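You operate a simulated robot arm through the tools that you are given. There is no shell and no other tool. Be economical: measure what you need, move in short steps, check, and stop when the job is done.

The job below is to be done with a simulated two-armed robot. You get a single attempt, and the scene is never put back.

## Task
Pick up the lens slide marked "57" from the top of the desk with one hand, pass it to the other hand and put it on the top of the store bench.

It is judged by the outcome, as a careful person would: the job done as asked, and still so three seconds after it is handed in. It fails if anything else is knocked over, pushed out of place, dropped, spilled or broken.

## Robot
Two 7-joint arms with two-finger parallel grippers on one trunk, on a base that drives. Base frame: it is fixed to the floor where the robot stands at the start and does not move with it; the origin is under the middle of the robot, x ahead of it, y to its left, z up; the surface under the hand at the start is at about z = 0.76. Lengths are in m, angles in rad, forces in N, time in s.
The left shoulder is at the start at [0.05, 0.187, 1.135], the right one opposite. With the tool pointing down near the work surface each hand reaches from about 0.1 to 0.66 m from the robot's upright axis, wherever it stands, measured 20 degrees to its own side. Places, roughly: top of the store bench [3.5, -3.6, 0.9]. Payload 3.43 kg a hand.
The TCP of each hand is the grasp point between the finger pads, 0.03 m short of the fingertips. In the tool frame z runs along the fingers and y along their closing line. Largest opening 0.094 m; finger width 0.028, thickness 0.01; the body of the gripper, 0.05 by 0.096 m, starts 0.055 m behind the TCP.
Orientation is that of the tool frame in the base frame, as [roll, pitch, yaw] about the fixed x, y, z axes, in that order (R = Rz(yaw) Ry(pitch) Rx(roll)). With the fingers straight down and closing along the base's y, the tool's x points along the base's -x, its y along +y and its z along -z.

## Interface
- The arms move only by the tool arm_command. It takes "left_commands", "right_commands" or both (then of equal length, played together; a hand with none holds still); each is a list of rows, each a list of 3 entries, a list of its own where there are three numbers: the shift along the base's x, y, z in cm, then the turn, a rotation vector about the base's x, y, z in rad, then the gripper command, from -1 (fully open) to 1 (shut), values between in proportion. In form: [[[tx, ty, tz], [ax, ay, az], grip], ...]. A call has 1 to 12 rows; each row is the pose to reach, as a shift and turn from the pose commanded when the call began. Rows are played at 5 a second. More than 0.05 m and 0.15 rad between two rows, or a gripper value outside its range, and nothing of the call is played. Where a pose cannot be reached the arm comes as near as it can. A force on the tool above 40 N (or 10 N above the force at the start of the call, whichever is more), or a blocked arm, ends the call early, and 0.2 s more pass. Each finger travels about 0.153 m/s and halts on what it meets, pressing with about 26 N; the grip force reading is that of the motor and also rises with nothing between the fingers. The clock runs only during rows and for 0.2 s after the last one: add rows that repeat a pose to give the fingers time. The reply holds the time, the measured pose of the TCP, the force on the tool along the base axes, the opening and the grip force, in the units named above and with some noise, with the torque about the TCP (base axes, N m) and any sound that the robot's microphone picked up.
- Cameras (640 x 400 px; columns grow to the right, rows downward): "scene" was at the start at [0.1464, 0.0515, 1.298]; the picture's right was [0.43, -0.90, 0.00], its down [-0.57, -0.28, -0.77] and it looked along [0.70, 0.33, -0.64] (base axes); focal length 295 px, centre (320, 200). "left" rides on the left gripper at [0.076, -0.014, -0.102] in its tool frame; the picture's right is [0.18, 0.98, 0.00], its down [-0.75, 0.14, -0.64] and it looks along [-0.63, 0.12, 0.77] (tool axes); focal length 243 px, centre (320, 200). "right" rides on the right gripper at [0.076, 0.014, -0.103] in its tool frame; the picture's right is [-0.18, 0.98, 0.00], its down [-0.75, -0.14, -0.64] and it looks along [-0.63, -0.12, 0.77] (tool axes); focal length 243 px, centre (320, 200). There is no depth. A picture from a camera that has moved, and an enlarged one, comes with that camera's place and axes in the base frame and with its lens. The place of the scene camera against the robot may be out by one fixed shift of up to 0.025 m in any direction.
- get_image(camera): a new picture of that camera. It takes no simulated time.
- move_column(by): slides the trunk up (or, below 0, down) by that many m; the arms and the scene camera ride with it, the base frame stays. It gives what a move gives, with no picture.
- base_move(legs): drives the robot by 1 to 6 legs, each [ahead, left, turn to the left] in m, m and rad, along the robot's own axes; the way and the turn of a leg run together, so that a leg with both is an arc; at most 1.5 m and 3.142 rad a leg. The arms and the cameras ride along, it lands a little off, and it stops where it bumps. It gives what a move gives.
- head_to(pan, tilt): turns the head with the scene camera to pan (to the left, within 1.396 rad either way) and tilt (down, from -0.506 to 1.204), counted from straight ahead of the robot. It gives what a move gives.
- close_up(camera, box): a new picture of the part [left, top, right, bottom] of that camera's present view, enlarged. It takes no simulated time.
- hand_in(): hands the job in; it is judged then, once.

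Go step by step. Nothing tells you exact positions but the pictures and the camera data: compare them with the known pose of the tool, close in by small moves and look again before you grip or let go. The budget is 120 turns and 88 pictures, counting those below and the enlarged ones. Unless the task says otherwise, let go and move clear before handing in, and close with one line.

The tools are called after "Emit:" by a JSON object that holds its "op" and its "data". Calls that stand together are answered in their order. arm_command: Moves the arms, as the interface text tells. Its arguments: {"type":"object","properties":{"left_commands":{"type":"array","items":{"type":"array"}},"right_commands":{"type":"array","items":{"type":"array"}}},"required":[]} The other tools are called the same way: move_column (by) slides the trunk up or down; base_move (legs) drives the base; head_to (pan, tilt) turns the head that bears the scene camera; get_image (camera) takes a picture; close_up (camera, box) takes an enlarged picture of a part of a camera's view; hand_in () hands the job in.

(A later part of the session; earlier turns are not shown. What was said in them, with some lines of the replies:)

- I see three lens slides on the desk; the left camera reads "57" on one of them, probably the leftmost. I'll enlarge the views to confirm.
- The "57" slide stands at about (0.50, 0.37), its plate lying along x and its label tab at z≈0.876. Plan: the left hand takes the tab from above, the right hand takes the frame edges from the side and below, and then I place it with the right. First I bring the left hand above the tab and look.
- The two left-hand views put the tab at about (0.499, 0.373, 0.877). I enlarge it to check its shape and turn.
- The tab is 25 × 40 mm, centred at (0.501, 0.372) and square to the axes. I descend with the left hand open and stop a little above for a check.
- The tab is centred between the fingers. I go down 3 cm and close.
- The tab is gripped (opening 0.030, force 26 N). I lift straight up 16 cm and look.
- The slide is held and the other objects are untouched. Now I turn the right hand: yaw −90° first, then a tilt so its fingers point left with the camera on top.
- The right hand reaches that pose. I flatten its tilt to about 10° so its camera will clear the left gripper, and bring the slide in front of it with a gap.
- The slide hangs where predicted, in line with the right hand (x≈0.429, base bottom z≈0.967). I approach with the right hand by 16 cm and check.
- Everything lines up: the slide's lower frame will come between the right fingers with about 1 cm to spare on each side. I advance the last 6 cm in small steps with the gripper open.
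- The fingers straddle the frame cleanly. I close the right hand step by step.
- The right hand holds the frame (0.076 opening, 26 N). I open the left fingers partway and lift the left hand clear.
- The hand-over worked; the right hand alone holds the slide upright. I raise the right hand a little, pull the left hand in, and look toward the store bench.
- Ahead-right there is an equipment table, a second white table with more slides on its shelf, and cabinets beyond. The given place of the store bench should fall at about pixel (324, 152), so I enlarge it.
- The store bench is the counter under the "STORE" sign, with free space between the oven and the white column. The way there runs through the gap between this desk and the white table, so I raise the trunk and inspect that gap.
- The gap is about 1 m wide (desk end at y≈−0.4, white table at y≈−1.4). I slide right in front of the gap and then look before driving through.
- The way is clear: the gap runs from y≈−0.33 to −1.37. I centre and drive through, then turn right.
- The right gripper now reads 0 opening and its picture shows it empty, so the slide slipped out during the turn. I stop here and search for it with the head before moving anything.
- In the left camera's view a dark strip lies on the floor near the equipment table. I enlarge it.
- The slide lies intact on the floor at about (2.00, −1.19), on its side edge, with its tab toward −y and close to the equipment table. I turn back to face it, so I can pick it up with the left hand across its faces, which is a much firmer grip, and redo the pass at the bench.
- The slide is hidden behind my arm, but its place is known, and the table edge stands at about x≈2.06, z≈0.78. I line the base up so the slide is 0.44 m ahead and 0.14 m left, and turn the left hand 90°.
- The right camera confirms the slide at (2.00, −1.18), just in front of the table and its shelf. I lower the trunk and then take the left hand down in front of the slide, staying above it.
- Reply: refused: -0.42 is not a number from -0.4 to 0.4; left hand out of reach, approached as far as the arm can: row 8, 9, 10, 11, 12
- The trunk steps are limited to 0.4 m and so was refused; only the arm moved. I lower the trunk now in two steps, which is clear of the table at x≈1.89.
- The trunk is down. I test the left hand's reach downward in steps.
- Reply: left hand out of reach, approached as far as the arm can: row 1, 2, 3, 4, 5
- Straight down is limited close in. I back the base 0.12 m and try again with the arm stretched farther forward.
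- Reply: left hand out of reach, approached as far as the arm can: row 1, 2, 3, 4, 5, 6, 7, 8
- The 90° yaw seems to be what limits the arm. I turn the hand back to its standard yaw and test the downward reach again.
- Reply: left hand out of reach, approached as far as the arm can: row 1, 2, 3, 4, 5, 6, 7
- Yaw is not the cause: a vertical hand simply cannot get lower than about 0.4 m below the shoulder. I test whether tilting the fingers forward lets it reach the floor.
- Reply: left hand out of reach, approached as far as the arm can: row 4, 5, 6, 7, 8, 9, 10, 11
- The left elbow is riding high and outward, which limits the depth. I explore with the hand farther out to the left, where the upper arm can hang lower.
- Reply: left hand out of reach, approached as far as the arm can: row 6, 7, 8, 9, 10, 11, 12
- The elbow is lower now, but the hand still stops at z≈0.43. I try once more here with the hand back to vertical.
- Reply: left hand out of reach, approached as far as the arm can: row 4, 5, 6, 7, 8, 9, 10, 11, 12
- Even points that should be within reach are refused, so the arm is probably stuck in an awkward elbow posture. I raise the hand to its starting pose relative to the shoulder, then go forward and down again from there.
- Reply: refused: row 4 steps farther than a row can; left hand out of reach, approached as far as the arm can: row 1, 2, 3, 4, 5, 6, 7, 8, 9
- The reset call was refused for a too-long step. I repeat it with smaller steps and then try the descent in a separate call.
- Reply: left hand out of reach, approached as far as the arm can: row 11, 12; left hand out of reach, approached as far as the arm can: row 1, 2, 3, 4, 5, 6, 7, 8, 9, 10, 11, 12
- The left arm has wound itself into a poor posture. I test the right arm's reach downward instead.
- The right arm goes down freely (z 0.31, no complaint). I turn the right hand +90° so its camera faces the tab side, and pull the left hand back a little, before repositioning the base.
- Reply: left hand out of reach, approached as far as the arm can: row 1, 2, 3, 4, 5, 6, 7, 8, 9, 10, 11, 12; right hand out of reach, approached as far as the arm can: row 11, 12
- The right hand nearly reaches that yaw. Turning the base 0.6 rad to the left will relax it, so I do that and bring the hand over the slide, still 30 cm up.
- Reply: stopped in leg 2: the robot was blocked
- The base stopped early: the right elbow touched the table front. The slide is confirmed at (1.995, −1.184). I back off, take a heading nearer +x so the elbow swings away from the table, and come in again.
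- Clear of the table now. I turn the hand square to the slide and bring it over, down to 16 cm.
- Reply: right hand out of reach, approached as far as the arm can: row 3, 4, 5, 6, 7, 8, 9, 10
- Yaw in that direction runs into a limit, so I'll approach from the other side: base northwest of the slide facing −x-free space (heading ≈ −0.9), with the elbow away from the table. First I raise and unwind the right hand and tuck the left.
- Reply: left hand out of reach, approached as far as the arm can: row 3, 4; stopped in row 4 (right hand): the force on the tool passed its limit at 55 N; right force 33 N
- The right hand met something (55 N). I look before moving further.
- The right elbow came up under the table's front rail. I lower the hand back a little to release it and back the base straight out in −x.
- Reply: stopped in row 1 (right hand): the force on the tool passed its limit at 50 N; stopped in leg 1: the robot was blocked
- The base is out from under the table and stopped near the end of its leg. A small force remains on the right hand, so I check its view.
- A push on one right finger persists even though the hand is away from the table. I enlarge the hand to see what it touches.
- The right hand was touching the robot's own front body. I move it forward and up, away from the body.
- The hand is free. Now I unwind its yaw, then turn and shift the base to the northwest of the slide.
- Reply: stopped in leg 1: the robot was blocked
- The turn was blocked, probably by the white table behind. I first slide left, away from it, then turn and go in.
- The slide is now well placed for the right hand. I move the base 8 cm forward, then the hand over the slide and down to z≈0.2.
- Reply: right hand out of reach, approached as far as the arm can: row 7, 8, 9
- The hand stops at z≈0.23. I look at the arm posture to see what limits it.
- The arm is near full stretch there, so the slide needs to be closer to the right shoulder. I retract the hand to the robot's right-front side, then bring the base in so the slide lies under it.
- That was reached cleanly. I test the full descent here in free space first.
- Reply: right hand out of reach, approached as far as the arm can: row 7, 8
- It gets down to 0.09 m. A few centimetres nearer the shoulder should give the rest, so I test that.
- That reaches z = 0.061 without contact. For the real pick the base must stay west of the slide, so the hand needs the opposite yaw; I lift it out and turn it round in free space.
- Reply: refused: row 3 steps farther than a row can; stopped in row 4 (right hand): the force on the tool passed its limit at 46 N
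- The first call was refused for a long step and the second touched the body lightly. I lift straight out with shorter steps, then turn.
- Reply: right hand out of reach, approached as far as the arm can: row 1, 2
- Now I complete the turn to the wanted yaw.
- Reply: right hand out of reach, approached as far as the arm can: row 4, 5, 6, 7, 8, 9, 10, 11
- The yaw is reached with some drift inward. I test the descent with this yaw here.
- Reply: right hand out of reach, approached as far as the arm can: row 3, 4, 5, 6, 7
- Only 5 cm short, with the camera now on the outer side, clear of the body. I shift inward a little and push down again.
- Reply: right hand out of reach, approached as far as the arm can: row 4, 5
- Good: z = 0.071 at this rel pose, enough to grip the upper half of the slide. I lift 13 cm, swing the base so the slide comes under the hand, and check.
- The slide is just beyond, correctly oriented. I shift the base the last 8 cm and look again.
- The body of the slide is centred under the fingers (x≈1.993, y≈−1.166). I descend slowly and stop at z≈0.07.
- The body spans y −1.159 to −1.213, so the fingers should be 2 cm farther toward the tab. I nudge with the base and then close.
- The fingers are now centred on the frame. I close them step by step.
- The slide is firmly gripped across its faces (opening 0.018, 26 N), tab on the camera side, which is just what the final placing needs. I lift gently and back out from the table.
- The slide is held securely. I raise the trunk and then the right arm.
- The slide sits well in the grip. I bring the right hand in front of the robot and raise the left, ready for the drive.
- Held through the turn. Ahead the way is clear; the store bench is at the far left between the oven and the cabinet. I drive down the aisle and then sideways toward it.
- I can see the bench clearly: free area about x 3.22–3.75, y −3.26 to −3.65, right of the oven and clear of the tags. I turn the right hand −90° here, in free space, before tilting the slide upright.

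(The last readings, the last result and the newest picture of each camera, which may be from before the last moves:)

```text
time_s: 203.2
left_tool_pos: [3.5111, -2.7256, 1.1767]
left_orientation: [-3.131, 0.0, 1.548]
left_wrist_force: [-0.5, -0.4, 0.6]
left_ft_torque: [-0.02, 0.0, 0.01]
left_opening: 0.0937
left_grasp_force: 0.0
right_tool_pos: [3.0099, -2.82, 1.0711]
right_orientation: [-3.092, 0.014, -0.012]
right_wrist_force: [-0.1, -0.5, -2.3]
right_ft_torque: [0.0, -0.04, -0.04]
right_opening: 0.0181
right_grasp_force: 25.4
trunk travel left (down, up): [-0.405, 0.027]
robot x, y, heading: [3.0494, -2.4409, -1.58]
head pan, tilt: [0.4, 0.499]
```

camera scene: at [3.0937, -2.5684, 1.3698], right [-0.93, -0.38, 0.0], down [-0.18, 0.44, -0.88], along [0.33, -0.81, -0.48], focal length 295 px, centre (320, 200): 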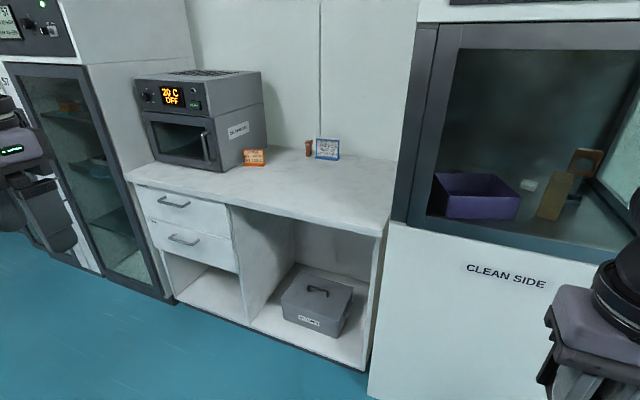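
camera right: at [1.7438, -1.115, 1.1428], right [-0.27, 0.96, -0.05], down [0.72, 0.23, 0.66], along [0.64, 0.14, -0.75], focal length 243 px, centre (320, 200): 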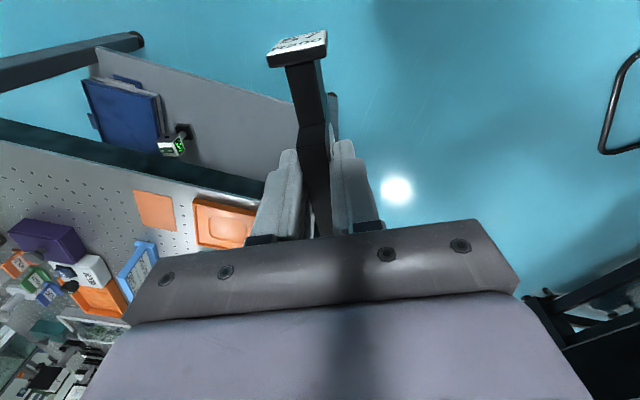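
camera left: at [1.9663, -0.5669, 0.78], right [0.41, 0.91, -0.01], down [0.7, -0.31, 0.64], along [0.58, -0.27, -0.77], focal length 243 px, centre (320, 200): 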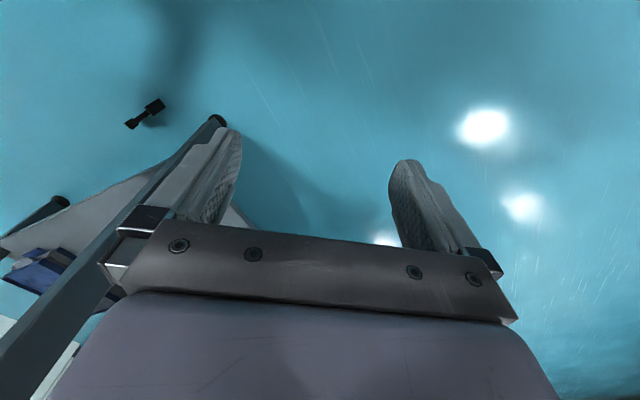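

Clean. Now I tilt the hand so its fingers point left and the slide comes upright, tab up.

Emit:
{"op": "arm_command", "data": {"right_commands": [[[0, 0, 0], [0, -0.144, 0], 1], [[0, 0, 0], [0, -0.288, 0], 1], [[0, 0, 0], [0, -0.432, 0], 1], [[0, 0, 0], [0, -0.576, 0], 1], [[0, 0, 0], [0, -0.72, 0], 1], [[0, 0, 0], [0, -0.864, 0], 1], [[0, 0, 0], [0, -1.008, 0], 1], [[0, 0, 0], [0, -1.152, 0], 1], [[0, 0, 0], [0, -1.296, 0], 1], [[0, 0, 0], [0, -1.44, 0], 1], [[0, 0, 0], [0, -1.585, 0], 1], [[0, 0, 0], [0, -1.585, 0], 1]]}}

Emit:
{"op": "head_to", "data": {"pan": 0.1, "tilt": 0.6}}

Emit:
{"op": "get_image", "data": {"camera": "scene"}}

```text
time_s: 205.8
left_tool_pos: [3.5108, -2.7263, 1.1756]
left_orientation: [-3.129, 0.001, 1.549]
left_wrist_force: [-0.8, 0.5, 0.4]
left_ft_torque: [-0.01, -0.03, -0.02]
left_opening: 0.0941
left_grasp_force: 0.1
right_tool_pos: [3.008, -2.8207, 1.0715]
right_orientation: [-1.405, -1.563, -1.689]
right_wrist_force: [0.4, -0.4, -2.2]
right_ft_torque: [-0.04, 0.08, 0.01]
right_opening: 0.0182
right_grasp_force: 26.4
trunk travel left (down, up): [-0.405, 0.027]
robot x, y, heading: [3.0497, -2.4392, -1.586]
head pan, tilt: [0.4, 0.499]
```

```text
time_s: 206.6
left_tool_pos: [3.5121, -2.7253, 1.1769]
left_orientation: [-3.132, 0.0, 1.55]
left_wrist_force: [0.2, 0.3, 0.2]
left_ft_torque: [0.0, 0.03, 0.01]
left_opening: 0.094
left_grasp_force: 0.1
right_tool_pos: [3.0073, -2.8214, 1.0724]
right_orientation: [-1.599, -1.561, -1.494]
right_wrist_force: [-0.1, -0.2, -2.1]
right_ft_torque: [0.02, 0.06, 0.03]
right_opening: 0.0181
right_grasp_force: 25.7
trunk travel left (down, up): [-0.405, 0.027]
robot x, y, heading: [3.0524, -2.4387, -1.579]
head pan, tilt: [0.099, 0.6]
```

```text
16 pictures are left
camera scene: at [3.0672, -2.5722, 1.3607], right [-1.0, -0.09, 0.0], down [-0.05, 0.56, -0.83], along [0.07, -0.82, -0.56], focal length 295 px, centre (320, 200)
```

scene: 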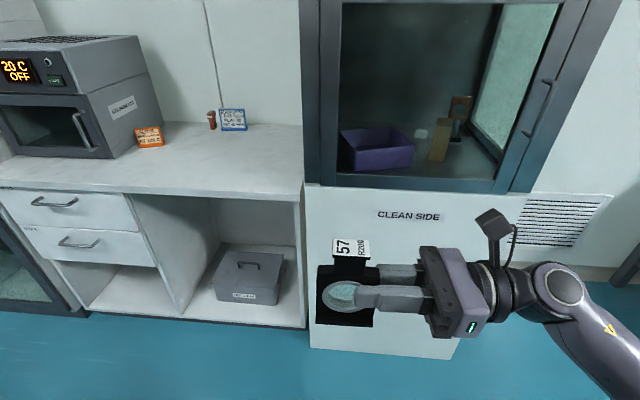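

The slide is upright with "57" on top, held firmly. I tuck and raise the left hand, then move the base in front of the bench and turn so the right hand points diagonally into the free area.

Emit:
{"op": "arm_command", "data": {"left_commands": [[[0, 2, 3], [0, 0, 0], -1], [[0, 4, 6], [0, 0, 0], -1], [[0, 6, 9], [0, 0, 0], -1], [[0, 8, 12], [0, 0, 0], -1], [[0, 10, 15], [0, 0, 0], -1], [[0, 10, 18], [0, 0, 0], -1]]}}

Emit:
{"op": "base_move", "data": {"legs": [[0, 0.62, 0], [0.3, 0, 0], [0, 0, -0.39], [0, 0, -0.386]]}}

Emit:
{"op": "head_to", "data": {"pan": 0.6, "tilt": 0.65}}

Emit:
{"op": "get_image", "data": {"camera": "scene"}}

```text
time_s: 207.9
left_tool_pos: [3.5112, -2.6266, 1.3551]
left_orientation: [-3.131, 0.002, 1.551]
left_wrist_force: [0.6, 0.4, -0.4]
left_ft_torque: [0.0, 0.03, -0.01]
left_opening: 0.0941
left_grasp_force: 0.0
left hand out of reach, approached as far as the arm can: row 6
right_tool_pos: [3.0081, -2.8208, 1.0711]
right_orientation: [-1.594, -1.562, -1.499]
right_wrist_force: [0.4, -0.6, -1.8]
right_ft_torque: [-0.02, 0.07, -0.02]
right_opening: 0.0179
right_grasp_force: 25.8
trunk travel left (down, up): [-0.405, 0.027]
robot x, y, heading: [3.0499, -2.4412, -1.582]
head pan, tilt: [0.099, 0.6]
```

```text
time_s: 217.8
left_tool_pos: [3.8551, -3.2129, 1.3539]
left_orientation: [-3.133, 0.002, 0.77]
left_wrist_force: [0.9, -0.6, 0.4]
left_ft_torque: [-0.02, 0.0, 0.04]
left_opening: 0.0937
left_grasp_force: 0.1
right_tool_pos: [3.3622, -2.9947, 1.0721]
right_orientation: [-1.585, -1.561, -2.289]
right_wrist_force: [-0.9, 0.1, -1.9]
right_ft_torque: [0.01, 0.01, -0.01]
right_opening: 0.0177
right_grasp_force: 26.0
trunk travel left (down, up): [-0.405, 0.027]
robot x, y, heading: [3.6558, -2.7566, -2.362]
head pan, tilt: [0.099, 0.6]
```

```text
time_s: 218.8
left_tool_pos: [3.8549, -3.2126, 1.3532]
left_orientation: [-3.135, 0.002, 0.769]
left_wrist_force: [-0.2, -0.2, 0.2]
left_ft_torque: [-0.03, 0.02, -0.01]
left_opening: 0.0941
left_grasp_force: 0.0
right_tool_pos: [3.3622, -2.9941, 1.0717]
right_orientation: [-1.623, -1.563, -2.252]
right_wrist_force: [-0.1, -0.4, -1.8]
right_ft_torque: [0.07, 0.04, -0.01]
right_opening: 0.0181
right_grasp_force: 25.6
trunk travel left (down, up): [-0.405, 0.027]
robot x, y, heading: [3.6574, -2.7529, -2.362]
head pan, tilt: [0.6, 0.649]
```

```text
15 pictures are left
camera scene: at [3.6122, -2.8653, 1.3564], right [-0.98, 0.19, 0.0], down [0.12, 0.59, -0.8], along [-0.15, -0.78, -0.6], focal length 295 px, centre (320, 200)
```

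scene: 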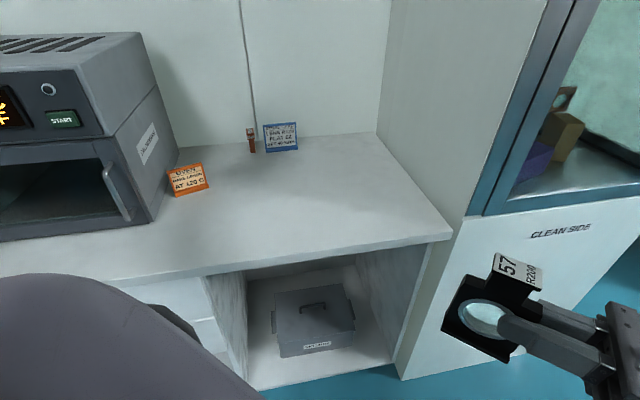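

I'm in front of the bench; before placing I read the two small signs to be sure the spot is right.

Emit:
{"op": "close_up", "data": {"camera": "scene", "box": [150, 110, 320, 210]}}

Emit:
{"op": "base_move", "data": {"legs": [[0.063, 0.064, 0]]}}

Emit:
{"op": "arm_command", "data": {"right_commands": [[[1.4, -3.2, 0], [0, 0, 0], 1], [[2.8, -6.4, 0], [0, 0, 0], 1], [[4.2, -9.6, 0], [0, 0, 0], 1], [[5.6, -12.8, 0], [0, 0, 0], 1], [[7, -16, 0], [0, 0, 0], 1], [[8.4, -19.2, 0], [0, 0, 0], 1], [[9.8, -22.4, 0], [0, 0, 0], 1], [[11.2, -25.6, 0], [0, 0, 0], 1], [[12.6, -28.8, 0], [0, 0, 0], 1], [[13.8, -31.6, 0], [0, 0, 0], 1], [[13.8, -31.6, 0], [0, 0, 0], 1]]}}

Emit:
{"op": "get_image", "data": {"camera": "scene"}}

```text
3.76 times, centred on (235, 160) of scene
camera zoom: at [3.6122, -2.8653, 1.3564], right [-0.98, 0.19, 0.0], down [0.12, 0.59, -0.8], along [-0.15, -0.78, -0.6], focal length 1112 px, centre (640, 351)
```

zoom: 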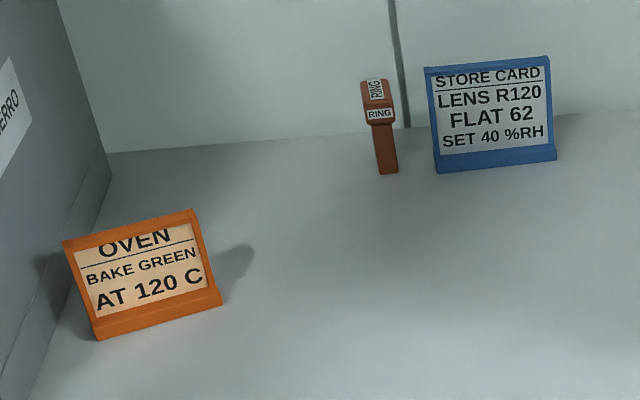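

```text
time_s: 220.0
left_tool_pos: [3.8573, -3.2999, 1.3528]
left_orientation: [-3.13, 0.002, 0.769]
left_wrist_force: [0.0, -0.4, -0.8]
left_ft_torque: [0.02, 0.0, -0.03]
left_opening: 0.0939
left_grasp_force: 0.0
right_tool_pos: [3.3626, -3.0824, 1.0716]
right_orientation: [-1.658, -1.564, -2.217]
right_wrist_force: [0.0, 0.0, -1.5]
right_ft_torque: [0.01, 0.04, 0.0]
right_opening: 0.0181
right_grasp_force: 26.0
trunk travel left (down, up): [-0.405, 0.027]
robot x, y, heading: [3.66, -2.8432, -2.362]
head pan, tilt: [0.6, 0.649]
```

```text
time_s: 222.6
left_tool_pos: [3.857, -3.3, 1.3545]
left_orientation: [-3.134, 0.004, 0.769]
left_wrist_force: [-0.3, -0.1, 0.2]
left_ft_torque: [-0.01, 0.0, 0.02]
left_opening: 0.0941
left_grasp_force: 0.0
right_tool_pos: [3.4398, -3.3788, 1.0516]
right_orientation: [-2.843, -1.529, -1.109]
right_wrist_force: [0.0, 0.4, -2.0]
right_ft_torque: [0.05, 0.07, 0.02]
right_opening: 0.0177
right_grasp_force: 25.8
right hand out of reach, approached as far as the arm can: row 10, 11
trunk travel left (down, up): [-0.405, 0.027]
robot x, y, heading: [3.6612, -2.8407, -2.364]
head pan, tilt: [0.6, 0.649]
stopped in row 11 (right hand): the arm was blocked; the commanded pose is now the measured one
```

```text
13 pictures are left
camera scene: at [3.6131, -2.9532, 1.3564], right [-0.98, 0.19, 0.0], down [0.12, 0.59, -0.8], along [-0.15, -0.78, -0.6], focal length 295 px, centre (320, 200)
```

scene: 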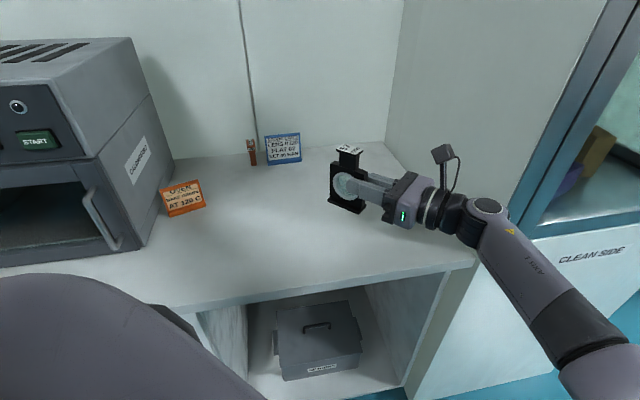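

The arm came to its stretch or brushed the cabinet side, but the slide is already well over the bench at (3.44, −3.38). I shift the base 5 cm away from the cabinet, ease the arm back and straighten the slide.

Emit:
{"op": "base_move", "data": {"legs": [[-0.035, 0.035, 0]]}}

Emit:
{"op": "arm_command", "data": {"right_commands": [[[-0.5, 0.7, 0.5], [-0.012, -0.006, 0], 1], [[-1, 1.4, 1], [-0.025, -0.012, 0], 1], [[-1.5, 2, 1.5], [-0.0374, -0.0186, 0], 1], [[-1.5, 2, 1.5], [-0.0374, -0.0186, 0], 1]]}}

Emit:
{"op": "get_image", "data": {"camera": "right"}}

```text
time_s: 223.6
left_tool_pos: [3.9066, -3.299, 1.3539]
left_orientation: [-3.131, 0.003, 0.771]
left_wrist_force: [0.1, 0.0, -0.8]
left_ft_torque: [0.0, 0.01, -0.02]
left_opening: 0.0939
left_grasp_force: 0.1
right_tool_pos: [3.4919, -3.3785, 1.0529]
right_orientation: [-2.845, -1.531, -1.104]
right_wrist_force: [-0.8, -0.3, -2.0]
right_ft_torque: [0.08, 0.04, -0.03]
right_opening: 0.018
right_grasp_force: 25.7
trunk travel left (down, up): [-0.405, 0.027]
robot x, y, heading: [3.7101, -2.842, -2.362]
head pan, tilt: [0.6, 0.649]
```

```text
time_s: 224.6
left_tool_pos: [3.9063, -3.3007, 1.3537]
left_orientation: [-3.133, 0.0, 0.77]
left_wrist_force: [1.2, -1.3, -0.8]
left_ft_torque: [-0.03, 0.02, -0.01]
left_opening: 0.0942
left_grasp_force: 0.1
right_tool_pos: [3.4767, -3.3576, 1.0668]
right_orientation: [-0.177, -1.57, 2.512]
right_wrist_force: [-0.3, 0.1, -1.6]
right_ft_torque: [0.04, 0.05, -0.02]
right_opening: 0.0181
right_grasp_force: 25.7
trunk travel left (down, up): [-0.405, 0.027]
robot x, y, heading: [3.7083, -2.8452, -2.367]
head pan, tilt: [0.6, 0.649]
```

```text
12 pictures are left
camera right: at [3.3944, -3.2935, 1.1437], right [-0.71, -0.68, -0.18], down [-0.34, 0.56, -0.75], along [0.62, -0.47, -0.63], focal length 243 px, centre (320, 200)
```

right: 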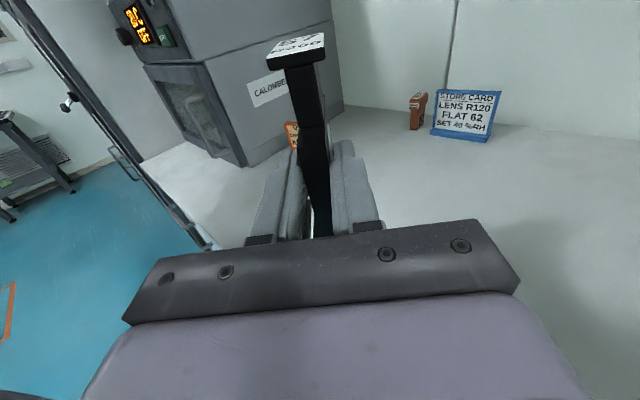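

The slide is vertical and clear. I move it 2 cm farther in and lower it toward the bench, stopping a little above.

Emit:
{"op": "arm_command", "data": {"right_commands": [[[0.8, -1, -1], [0, 0, 0], 1], [[1.5, -2, -3], [0, 0, 0], 1], [[1.5, -2, -5], [0, 0, 0], 1], [[1.5, -2, -7], [0, 0, 0], 1], [[1.5, -2, -9], [0, 0, 0], 1], [[1.5, -2, -10], [0, 0, 0], 1], [[1.5, -2, -10], [0, 0, 0], 1]]}}

Emit:
{"op": "get_image", "data": {"camera": "scene"}}

```text
time_s: 226.4
left_tool_pos: [3.9063, -3.3003, 1.3534]
left_orientation: [-3.132, 0.004, 0.77]
left_wrist_force: [0.0, -0.6, 0.1]
left_ft_torque: [0.01, 0.0, 0.0]
left_opening: 0.0938
left_grasp_force: 0.2
right_tool_pos: [3.4504, -3.3622, 0.9791]
right_orientation: [2.376, -1.542, -0.091]
right_wrist_force: [-0.4, -0.8, -2.4]
right_ft_torque: [0.06, 0.06, 0.01]
right_opening: 0.018
right_grasp_force: 26.1
right hand out of reach, approached as far as the arm can: row 4, 5, 6, 7
trunk travel left (down, up): [-0.405, 0.027]
robot x, y, heading: [3.707, -2.8436, -2.363]
head pan, tilt: [0.6, 0.649]
stopped in row 7 (right hand): the arm was blocked; the commanded pose is now the measured one
```

```text
11 pictures are left
camera scene: at [3.6626, -2.9533, 1.3564], right [-0.98, 0.19, 0.0], down [0.12, 0.59, -0.8], along [-0.15, -0.78, -0.6], focal length 295 px, centre (320, 200)
```

scene: 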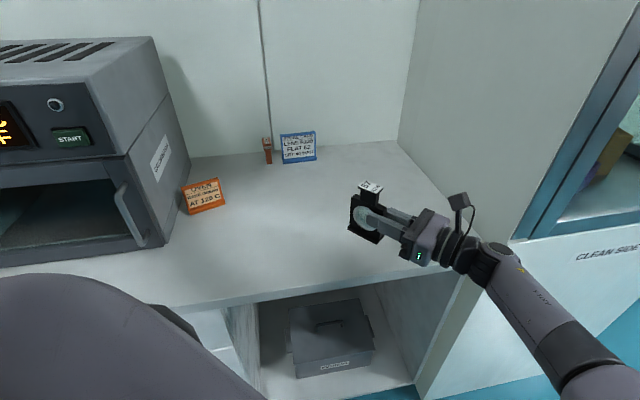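

The arm runs out of range going lower, but the trunk can do the lowering. I move the base 3 cm nearer, raise the arm slightly into a comfortable pose and straighten the slide.

Emit:
{"op": "base_move", "data": {"legs": [[0.021, 0.021, 0]]}}

Emit:
{"op": "arm_command", "data": {"right_commands": [[[0, 0, 2], [0, -0.01, 0], 1], [[0, 0.3, 4], [-0.001, -0.02, 0], 1], [[0, 0.6, 6], [-0.0026, -0.0287, 0], 1], [[0, 0.6, 6], [-0.0026, -0.0287, 0], 1]]}}

```text
time_s: 227.3
left_tool_pos: [3.907, -3.331, 1.3541]
left_orientation: [-3.131, 0.002, 0.772]
left_wrist_force: [0.0, 0.0, -0.6]
left_ft_torque: [0.0, 0.01, 0.0]
left_opening: 0.0939
left_grasp_force: 0.0
right_tool_pos: [3.4522, -3.3919, 0.9806]
right_orientation: [2.38, -1.545, -0.096]
right_wrist_force: [-0.6, 0.7, -2.3]
right_ft_torque: [0.02, 0.05, -0.05]
right_opening: 0.0179
right_grasp_force: 26.0
trunk travel left (down, up): [-0.405, 0.027]
robot x, y, heading: [3.7122, -2.8717, -2.364]
head pan, tilt: [0.6, 0.649]
```

```text
time_s: 228.3
left_tool_pos: [3.9065, -3.3289, 1.354]
left_orientation: [-3.132, 0.003, 0.77]
left_wrist_force: [-0.2, 0.0, 1.0]
left_ft_torque: [0.01, 0.04, -0.01]
left_opening: 0.0939
left_grasp_force: 0.0
right_tool_pos: [3.4495, -3.3854, 1.0398]
right_orientation: [-0.621, -1.569, 2.904]
right_wrist_force: [-0.7, 0.4, -2.2]
right_ft_torque: [0.07, 0.0, 0.02]
right_opening: 0.018
right_grasp_force: 26.2
trunk travel left (down, up): [-0.405, 0.027]
robot x, y, heading: [3.709, -2.8672, -2.362]
head pan, tilt: [0.6, 0.649]
```

Upright at (3.45, −3.385). I pull the left hand back from the oven and lower the trunk 7 cm.

Emit:
{"op": "arm_command", "data": {"left_commands": [[[-1, 3, 0], [0, 0, 0], -1], [[-2, 6, 0], [0, 0, 0], -1], [[-2, 8, 0], [0, 0, 0], -1]]}}

Emit:
{"op": "move_column", "data": {"by": -0.07}}

Emit:
{"op": "get_image", "data": {"camera": "scene"}}

```text
time_s: 229.1
left_tool_pos: [3.9143, -3.3164, 1.3441]
left_orientation: [-3.134, 0.004, 0.769]
left_wrist_force: [0.3, 0.2, 0.3]
left_ft_torque: [0.02, 0.0, 0.04]
left_opening: 0.0939
left_grasp_force: 0.0
left hand out of reach, approached as far as the arm can: row 1, 2, 3
right_tool_pos: [3.4514, -3.385, 1.04]
right_orientation: [-0.499, -1.569, 2.786]
right_wrist_force: [-0.7, -0.6, -1.5]
right_ft_torque: [0.04, 0.04, 0.03]
right_opening: 0.0182
right_grasp_force: 25.8
trunk travel left (down, up): [-0.405, 0.027]
robot x, y, heading: [3.7101, -2.8716, -2.364]
head pan, tilt: [0.6, 0.649]
```

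```text
time_s: 230.1
left_tool_pos: [3.9129, -3.3159, 1.2753]
left_orientation: [-3.134, 0.004, 0.768]
left_wrist_force: [0.5, 0.2, 0.3]
left_ft_torque: [0.03, 0.03, -0.02]
left_opening: 0.0939
left_grasp_force: 0.1
right_tool_pos: [3.4505, -3.3859, 0.9712]
right_orientation: [-0.358, -1.57, 2.644]
right_wrist_force: [-0.5, 0.1, -2.0]
right_ft_torque: [0.04, 0.06, 0.0]
right_opening: 0.0181
right_grasp_force: 26.0
trunk travel left (down, up): [-0.335, 0.097]
robot x, y, heading: [3.7109, -2.8709, -2.358]
head pan, tilt: [0.6, 0.649]
```

```text
10 pictures are left
camera scene: at [3.6627, -2.9831, 1.2865], right [-0.98, 0.19, 0.0], down [0.12, 0.59, -0.8], along [-0.15, -0.78, -0.6], focal length 295 px, centre (320, 200)
```

scene: 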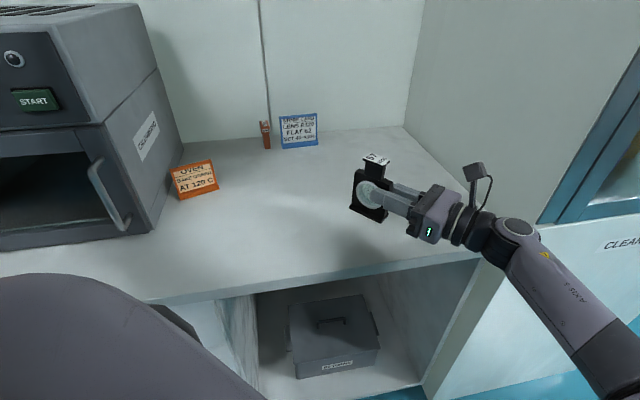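

About 2 cm to go by my estimate. I creep down by the trunk, watching the wrist force.

Emit:
{"op": "move_column", "data": {"by": -0.012}}

Emit:
{"op": "close_up", "data": {"camera": "scene", "box": [310, 130, 540, 275]}}

```text
time_s: 230.7
left_tool_pos: [3.9142, -3.316, 1.2631]
left_orientation: [-3.134, 0.004, 0.769]
left_wrist_force: [-0.6, -0.2, -0.2]
left_ft_torque: [-0.04, 0.0, 0.02]
left_opening: 0.094
left_grasp_force: 0.0
right_tool_pos: [3.4509, -3.386, 0.9578]
right_orientation: [-0.383, -1.57, 2.669]
right_wrist_force: [0.1, 0.0, -2.5]
right_ft_torque: [0.06, 0.09, 0.03]
right_opening: 0.0182
right_grasp_force: 26.2
trunk travel left (down, up): [-0.323, 0.109]
robot x, y, heading: [3.7082, -2.8725, -2.365]
head pan, tilt: [0.6, 0.649]
```

```text
2.76 times, centred on (425, 202) of scene
camera zoom: at [3.6627, -2.9831, 1.2744], right [-0.98, 0.19, 0.0], down [0.12, 0.59, -0.8], along [-0.15, -0.78, -0.6], focal length 814 px, centre (30, 193)
```

zoom: 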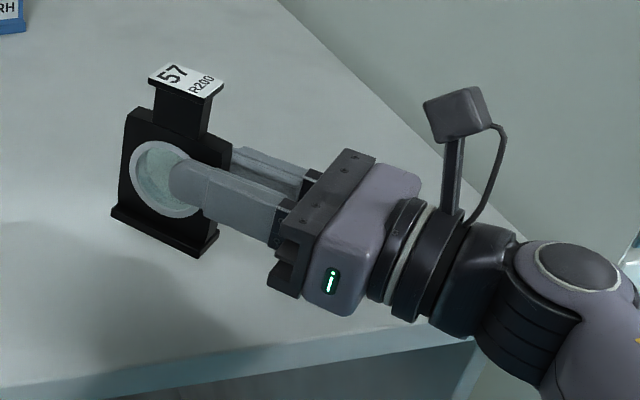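

No contact yet. I continue in smaller steps.

Emit:
{"op": "move_column", "data": {"by": -0.006}}

Emit:
{"op": "move_column", "data": {"by": -0.004}}

Emit:
{"op": "close_up", "data": {"camera": "scene", "box": [310, 130, 540, 275]}}

```text
time_s: 231.3
left_tool_pos: [3.9132, -3.3158, 1.2564]
left_orientation: [-3.132, 0.003, 0.769]
left_wrist_force: [0.1, 0.2, 0.1]
left_ft_torque: [0.01, 0.04, -0.02]
left_opening: 0.0941
left_grasp_force: 0.1
right_tool_pos: [3.4515, -3.3847, 0.9513]
right_orientation: [-0.407, -1.569, 2.694]
right_wrist_force: [0.5, -0.2, -2.2]
right_ft_torque: [0.07, 0.03, -0.01]
right_opening: 0.0177
right_grasp_force: 25.9
trunk travel left (down, up): [-0.317, 0.115]
robot x, y, heading: [3.7121, -2.8718, -2.364]
head pan, tilt: [0.6, 0.649]
```

```text
time_s: 231.8
left_tool_pos: [3.9139, -3.3163, 1.2527]
left_orientation: [-3.13, 0.003, 0.767]
left_wrist_force: [-1.1, 0.1, 0.7]
left_ft_torque: [-0.04, 0.0, -0.03]
left_opening: 0.0941
left_grasp_force: 0.1
right_tool_pos: [3.4496, -3.3858, 0.9488]
right_orientation: [-0.413, -1.57, 2.7]
right_wrist_force: [-0.7, 0.1, -2.1]
right_ft_torque: [0.05, 0.03, 0.01]
right_opening: 0.0182
right_grasp_force: 26.4
trunk travel left (down, up): [-0.313, 0.119]
robot x, y, heading: [3.7084, -2.8717, -2.362]
head pan, tilt: [0.6, 0.649]
```

```text
2.76 times, centred on (425, 202) of scene
camera zoom: at [3.6627, -2.9832, 1.2644], right [-0.98, 0.19, 0.0], down [0.12, 0.59, -0.8], along [-0.15, -0.78, -0.6], focal length 814 px, centre (30, 193)
```

zoom: 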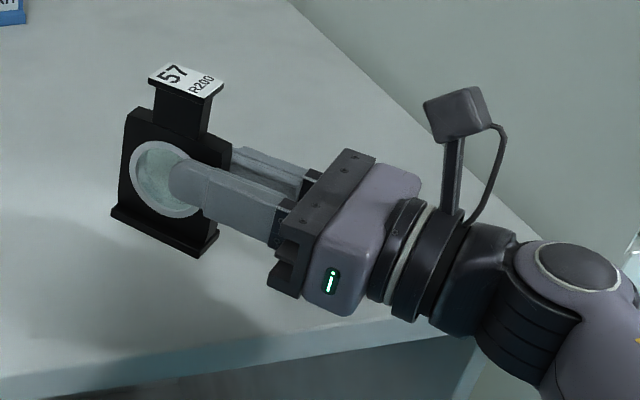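

The shadow is closing on the base; contact is near. I continue in 4 mm steps.

Emit:
{"op": "move_column", "data": {"by": -0.004}}

Emit:
{"op": "move_column", "data": {"by": -0.004}}

```text
time_s: 232.3
left_tool_pos: [3.9142, -3.3174, 1.2495]
left_orientation: [-3.132, 0.005, 0.767]
left_wrist_force: [0.4, -0.1, -0.7]
left_ft_torque: [0.02, -0.02, -0.02]
left_opening: 0.0942
left_grasp_force: 0.1
right_tool_pos: [3.4512, -3.3861, 0.9443]
right_orientation: [-0.415, -1.568, 2.702]
right_wrist_force: [0.1, -0.3, -1.5]
right_ft_torque: [0.05, 0.07, -0.01]
right_opening: 0.018
right_grasp_force: 25.6
trunk travel left (down, up): [-0.309, 0.123]
robot x, y, heading: [3.7106, -2.8711, -2.361]
head pan, tilt: [0.6, 0.649]
```

```text
time_s: 232.9
left_tool_pos: [3.9137, -3.316, 1.2457]
left_orientation: [-3.133, 0.002, 0.768]
left_wrist_force: [-0.1, -0.6, 0.8]
left_ft_torque: [0.01, 0.02, 0.02]
left_opening: 0.094
left_grasp_force: 0.1
right_tool_pos: [3.4494, -3.3857, 0.9414]
right_orientation: [-0.414, -1.57, 2.702]
right_wrist_force: [0.0, -0.5, -1.8]
right_ft_torque: [0.05, 0.05, 0.02]
right_opening: 0.0179
right_grasp_force: 26.1
trunk travel left (down, up): [-0.305, 0.127]
robot x, y, heading: [3.7058, -2.8742, -2.363]
head pan, tilt: [0.6, 0.649]
```

Still no contact. Two more small steps and a look.

Emit:
{"op": "move_column", "data": {"by": -0.004}}

Emit:
{"op": "move_column", "data": {"by": -0.004}}

Emit:
{"op": "close_up", "data": {"camera": "scene", "box": [310, 130, 540, 275]}}

```text
time_s: 233.4
left_tool_pos: [3.9136, -3.3163, 1.2408]
left_orientation: [-3.132, 0.004, 0.769]
left_wrist_force: [0.0, 0.1, 0.1]
left_ft_torque: [0.01, 0.0, 0.0]
left_opening: 0.0937
left_grasp_force: 0.2
right_tool_pos: [3.4495, -3.3849, 0.9355]
right_orientation: [-0.417, -1.569, 2.701]
right_wrist_force: [0.5, 0.6, -2.9]
right_ft_torque: [0.06, 0.04, 0.02]
right_opening: 0.0179
right_grasp_force: 26.4
trunk travel left (down, up): [-0.301, 0.131]
robot x, y, heading: [3.7103, -2.8738, -2.362]
head pan, tilt: [0.6, 0.649]
```

```text
time_s: 233.9
left_tool_pos: [3.9132, -3.3158, 1.2369]
left_orientation: [-3.132, 0.003, 0.768]
left_wrist_force: [0.1, 0.5, 0.1]
left_ft_torque: [0.01, 0.06, 0.01]
left_opening: 0.094
left_grasp_force: 0.0
right_tool_pos: [3.4494, -3.3857, 0.9312]
right_orientation: [-0.415, -1.571, 2.703]
right_wrist_force: [-0.2, -0.1, -2.3]
right_ft_torque: [0.05, 0.05, -0.02]
right_opening: 0.0179
right_grasp_force: 26.9
trunk travel left (down, up): [-0.297, 0.135]
robot x, y, heading: [3.7099, -2.87, -2.362]
head pan, tilt: [0.6, 0.649]
```

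```text
2.76 times, centred on (425, 202) of scene
camera zoom: at [3.6627, -2.9832, 1.2484], right [-0.98, 0.19, 0.0], down [0.12, 0.59, -0.8], along [-0.15, -0.78, -0.6], focal length 814 px, centre (30, 193)
```

zoom: 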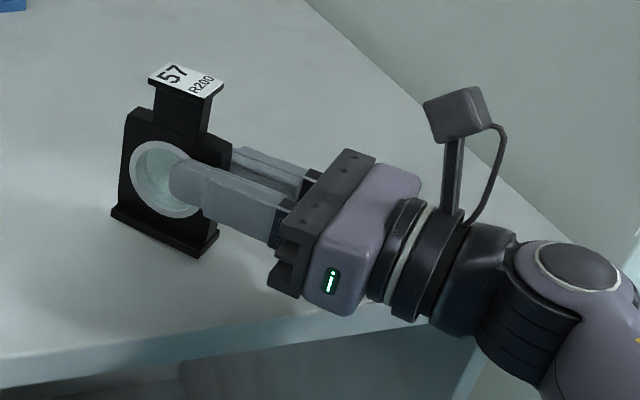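

Triangulating the bench corner from two views gives a top height nearer 0.86–0.87, so contact should come at TCP z≈0.91. I continue carefully.

Emit:
{"op": "move_column", "data": {"by": -0.006}}

Emit:
{"op": "move_column", "data": {"by": -0.005}}

Emit:
{"op": "move_column", "data": {"by": -0.004}}

Emit:
{"op": "close_up", "data": {"camera": "scene", "box": [310, 130, 540, 275]}}

```text
time_s: 234.5
left_tool_pos: [3.9144, -3.3158, 1.2315]
left_orientation: [-3.133, 0.002, 0.769]
left_wrist_force: [0.2, 0.3, -0.1]
left_ft_torque: [-0.01, 0.0, -0.02]
left_opening: 0.0938
left_grasp_force: 0.0
right_tool_pos: [3.4503, -3.3851, 0.9255]
right_orientation: [-0.402, -1.569, 2.69]
right_wrist_force: [-0.4, -0.1, -2.4]
right_ft_torque: [0.06, 0.03, -0.01]
right_opening: 0.0182
right_grasp_force: 26.1
trunk travel left (down, up): [-0.291, 0.141]
robot x, y, heading: [3.7132, -2.8691, -2.364]
head pan, tilt: [0.6, 0.649]
```

```text
time_s: 235.0
left_tool_pos: [3.9144, -3.3161, 1.2265]
left_orientation: [-3.132, 0.004, 0.769]
left_wrist_force: [0.6, 0.1, 0.2]
left_ft_torque: [0.0, 0.01, -0.01]
left_opening: 0.0942
left_grasp_force: 0.1
right_tool_pos: [3.4502, -3.3863, 0.9207]
right_orientation: [-0.408, -1.569, 2.692]
right_wrist_force: [-0.1, -0.3, -1.9]
right_ft_torque: [0.09, 0.07, 0.0]
right_opening: 0.0183
right_grasp_force: 25.8
trunk travel left (down, up): [-0.286, 0.146]
robot x, y, heading: [3.7089, -2.8717, -2.364]
head pan, tilt: [0.6, 0.649]
```

```text
time_s: 235.6
left_tool_pos: [3.9137, -3.3158, 1.2223]
left_orientation: [-3.132, 0.005, 0.767]
left_wrist_force: [0.4, -0.4, 0.2]
left_ft_torque: [0.01, -0.02, 0.01]
left_opening: 0.0938
left_grasp_force: 0.0
right_tool_pos: [3.4503, -3.3857, 0.9196]
right_orientation: [0.162, -1.565, 2.121]
right_wrist_force: [-1.8, -0.6, 6.3]
right_ft_torque: [0.07, 0.09, 0.03]
right_opening: 0.0183
right_grasp_force: 26.4
trunk travel left (down, up): [-0.282, 0.15]
robot x, y, heading: [3.708, -2.8692, -2.36]
head pan, tilt: [0.6, 0.649]
```

```text
2.76 times, centred on (425, 202) of scene
camera zoom: at [3.6628, -2.9826, 1.2337], right [-0.98, 0.19, 0.0], down [0.12, 0.59, -0.8], along [-0.15, -0.78, -0.6], focal length 814 px, centre (30, 193)
```

zoom: 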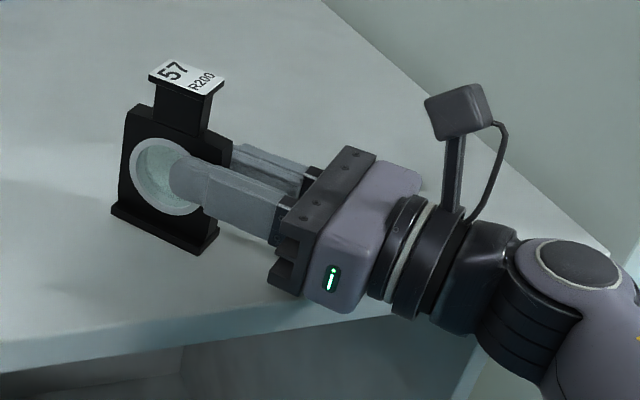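

Contact: wrist force rose to +6 N and the slide's base rests flat on the bench, well back from the edge. I open the fingers gradually.

Emit:
{"op": "arm_command", "data": {"right_commands": [[[0, 0, 0], [0, 0, 0], 0.6], [[0, 0, 0], [0, 0, 0], 0.4], [[0, 0, 0], [0, 0, 0], 0.1], [[0, 0, 0], [0, 0, 0], -0.3], [[0, 0, 0], [0, 0, 0], -0.3]]}}

Emit:
{"op": "close_up", "data": {"camera": "scene", "box": [310, 130, 540, 275]}}

```text
time_s: 236.8
left_tool_pos: [3.9137, -3.3166, 1.2219]
left_orientation: [-3.132, 0.003, 0.767]
left_wrist_force: [0.5, -0.2, -0.3]
left_ft_torque: [0.02, 0.02, 0.0]
left_opening: 0.0941
left_grasp_force: 0.1
right_tool_pos: [3.4498, -3.3849, 0.9165]
right_orientation: [-0.284, -1.569, 2.57]
right_wrist_force: [-0.1, -0.4, -0.1]
right_ft_torque: [0.03, 0.01, -0.01]
right_opening: 0.061
right_grasp_force: 0.1
trunk travel left (down, up): [-0.282, 0.15]
robot x, y, heading: [3.7097, -2.8713, -2.363]
head pan, tilt: [0.6, 0.649]
```

```text
2.76 times, centred on (425, 202) of scene
camera zoom: at [3.6627, -2.9831, 1.2335], right [-0.98, 0.19, 0.0], down [0.12, 0.59, -0.8], along [-0.15, -0.78, -0.6], focal length 814 px, centre (30, 193)
```

zoom: 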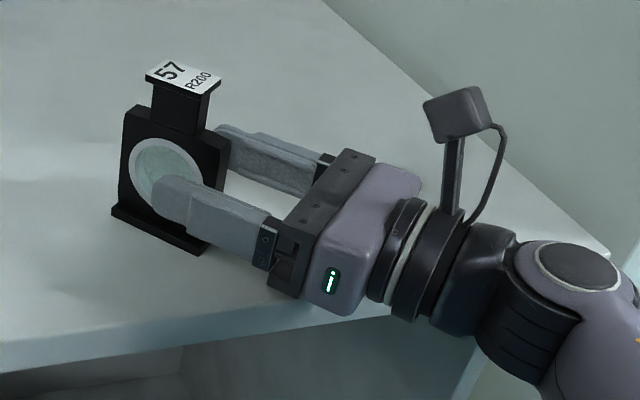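

The slide stands free and still. I withdraw the fingers straight back along their own line.

Emit:
{"op": "arm_command", "data": {"right_commands": [[[-1.4, 1.4, 0], [0, 0, 0], -0.3], [[-3, 3, 0], [0, 0, 0], -0.3], [[-5, 5, 0], [0, 0, 0], -0.3], [[-7, 7.2, 0], [0, 0, 0], -0.3], [[-8.5, 9.5, 0.5], [0, 0, 0], -0.3], [[-9, 12, 1], [0, 0, 0], -0.3]]}}

Emit:
{"op": "get_image", "data": {"camera": "scene"}}

```text
time_s: 238.2
left_tool_pos: [3.9137, -3.3165, 1.2225]
left_orientation: [-3.134, 0.004, 0.768]
left_wrist_force: [-0.5, 0.5, 0.0]
left_ft_torque: [-0.04, 0.0, 0.03]
left_opening: 0.094
left_grasp_force: 0.1
right_tool_pos: [3.3604, -3.2651, 0.9286]
right_orientation: [-0.265, -1.57, 2.553]
right_wrist_force: [0.2, -0.3, 0.4]
right_ft_torque: [0.03, 0.0, 0.0]
right_opening: 0.0612
right_grasp_force: 0.1
trunk travel left (down, up): [-0.282, 0.15]
robot x, y, heading: [3.7098, -2.8716, -2.361]
head pan, tilt: [0.6, 0.649]
```

```text
4 pictures are left
camera scene: at [3.6627, -2.9829, 1.2335], right [-0.98, 0.19, 0.0], down [0.12, 0.59, -0.8], along [-0.15, -0.78, -0.6], focal length 295 px, centre (320, 200)
```

scene: 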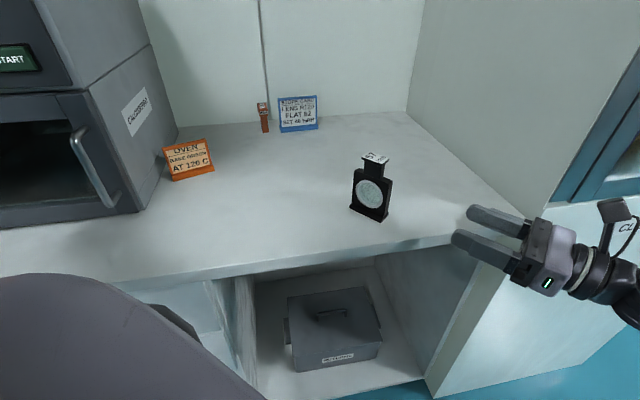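

The slide "57" stands upright on the store bench, and the oven, tags and surroundings are undisturbed. I back the base away so both arms are clear.

Emit:
{"op": "base_move", "data": {"legs": [[-0.105, -0.107, 0]]}}

Emit:
{"op": "get_image", "data": {"camera": "scene"}}

```text
time_s: 239.8
left_tool_pos: [3.9128, -3.1682, 1.2217]
left_orientation: [-3.133, 0.003, 0.769]
left_wrist_force: [-0.3, 0.1, 0.4]
left_ft_torque: [-0.04, 0.01, 0.03]
left_opening: 0.0938
left_grasp_force: 0.0
right_tool_pos: [3.3594, -3.1165, 0.9275]
right_orientation: [-0.189, -1.569, 2.474]
right_wrist_force: [0.0, 0.4, 0.3]
right_ft_torque: [-0.01, -0.01, 0.04]
right_opening: 0.0614
right_grasp_force: 0.0
trunk travel left (down, up): [-0.282, 0.15]
robot x, y, heading: [3.7105, -2.7255, -2.362]
head pan, tilt: [0.6, 0.649]
```

```text
3 pictures are left
camera scene: at [3.6615, -2.8341, 1.2335], right [-0.98, 0.19, 0.0], down [0.12, 0.59, -0.8], along [-0.15, -0.78, -0.6], focal length 295 px, centre (320, 200)
```

scene: 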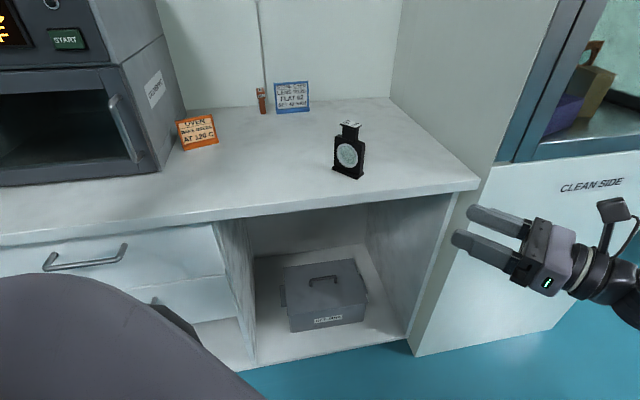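

The slide stands upright and alone on the store bench, and both hands are empty and clear, so I hand in.

Emit:
{"op": "hand_in", "data": {}}

```text
The job is handed in.
```

Lens slide "57" now stands upright on the store bench, but I dropped it once on the way. After the left hand passed it to the right, it slipped out during a base turn and fell to the floor. I picked it up again with the right hand and placed it; it looks intact in the pictures. During the recovery the robot also bumped the equipment table, and twice its base was stopped, probably by the white table. I saw nothing moved there, but I did not check either table closely.
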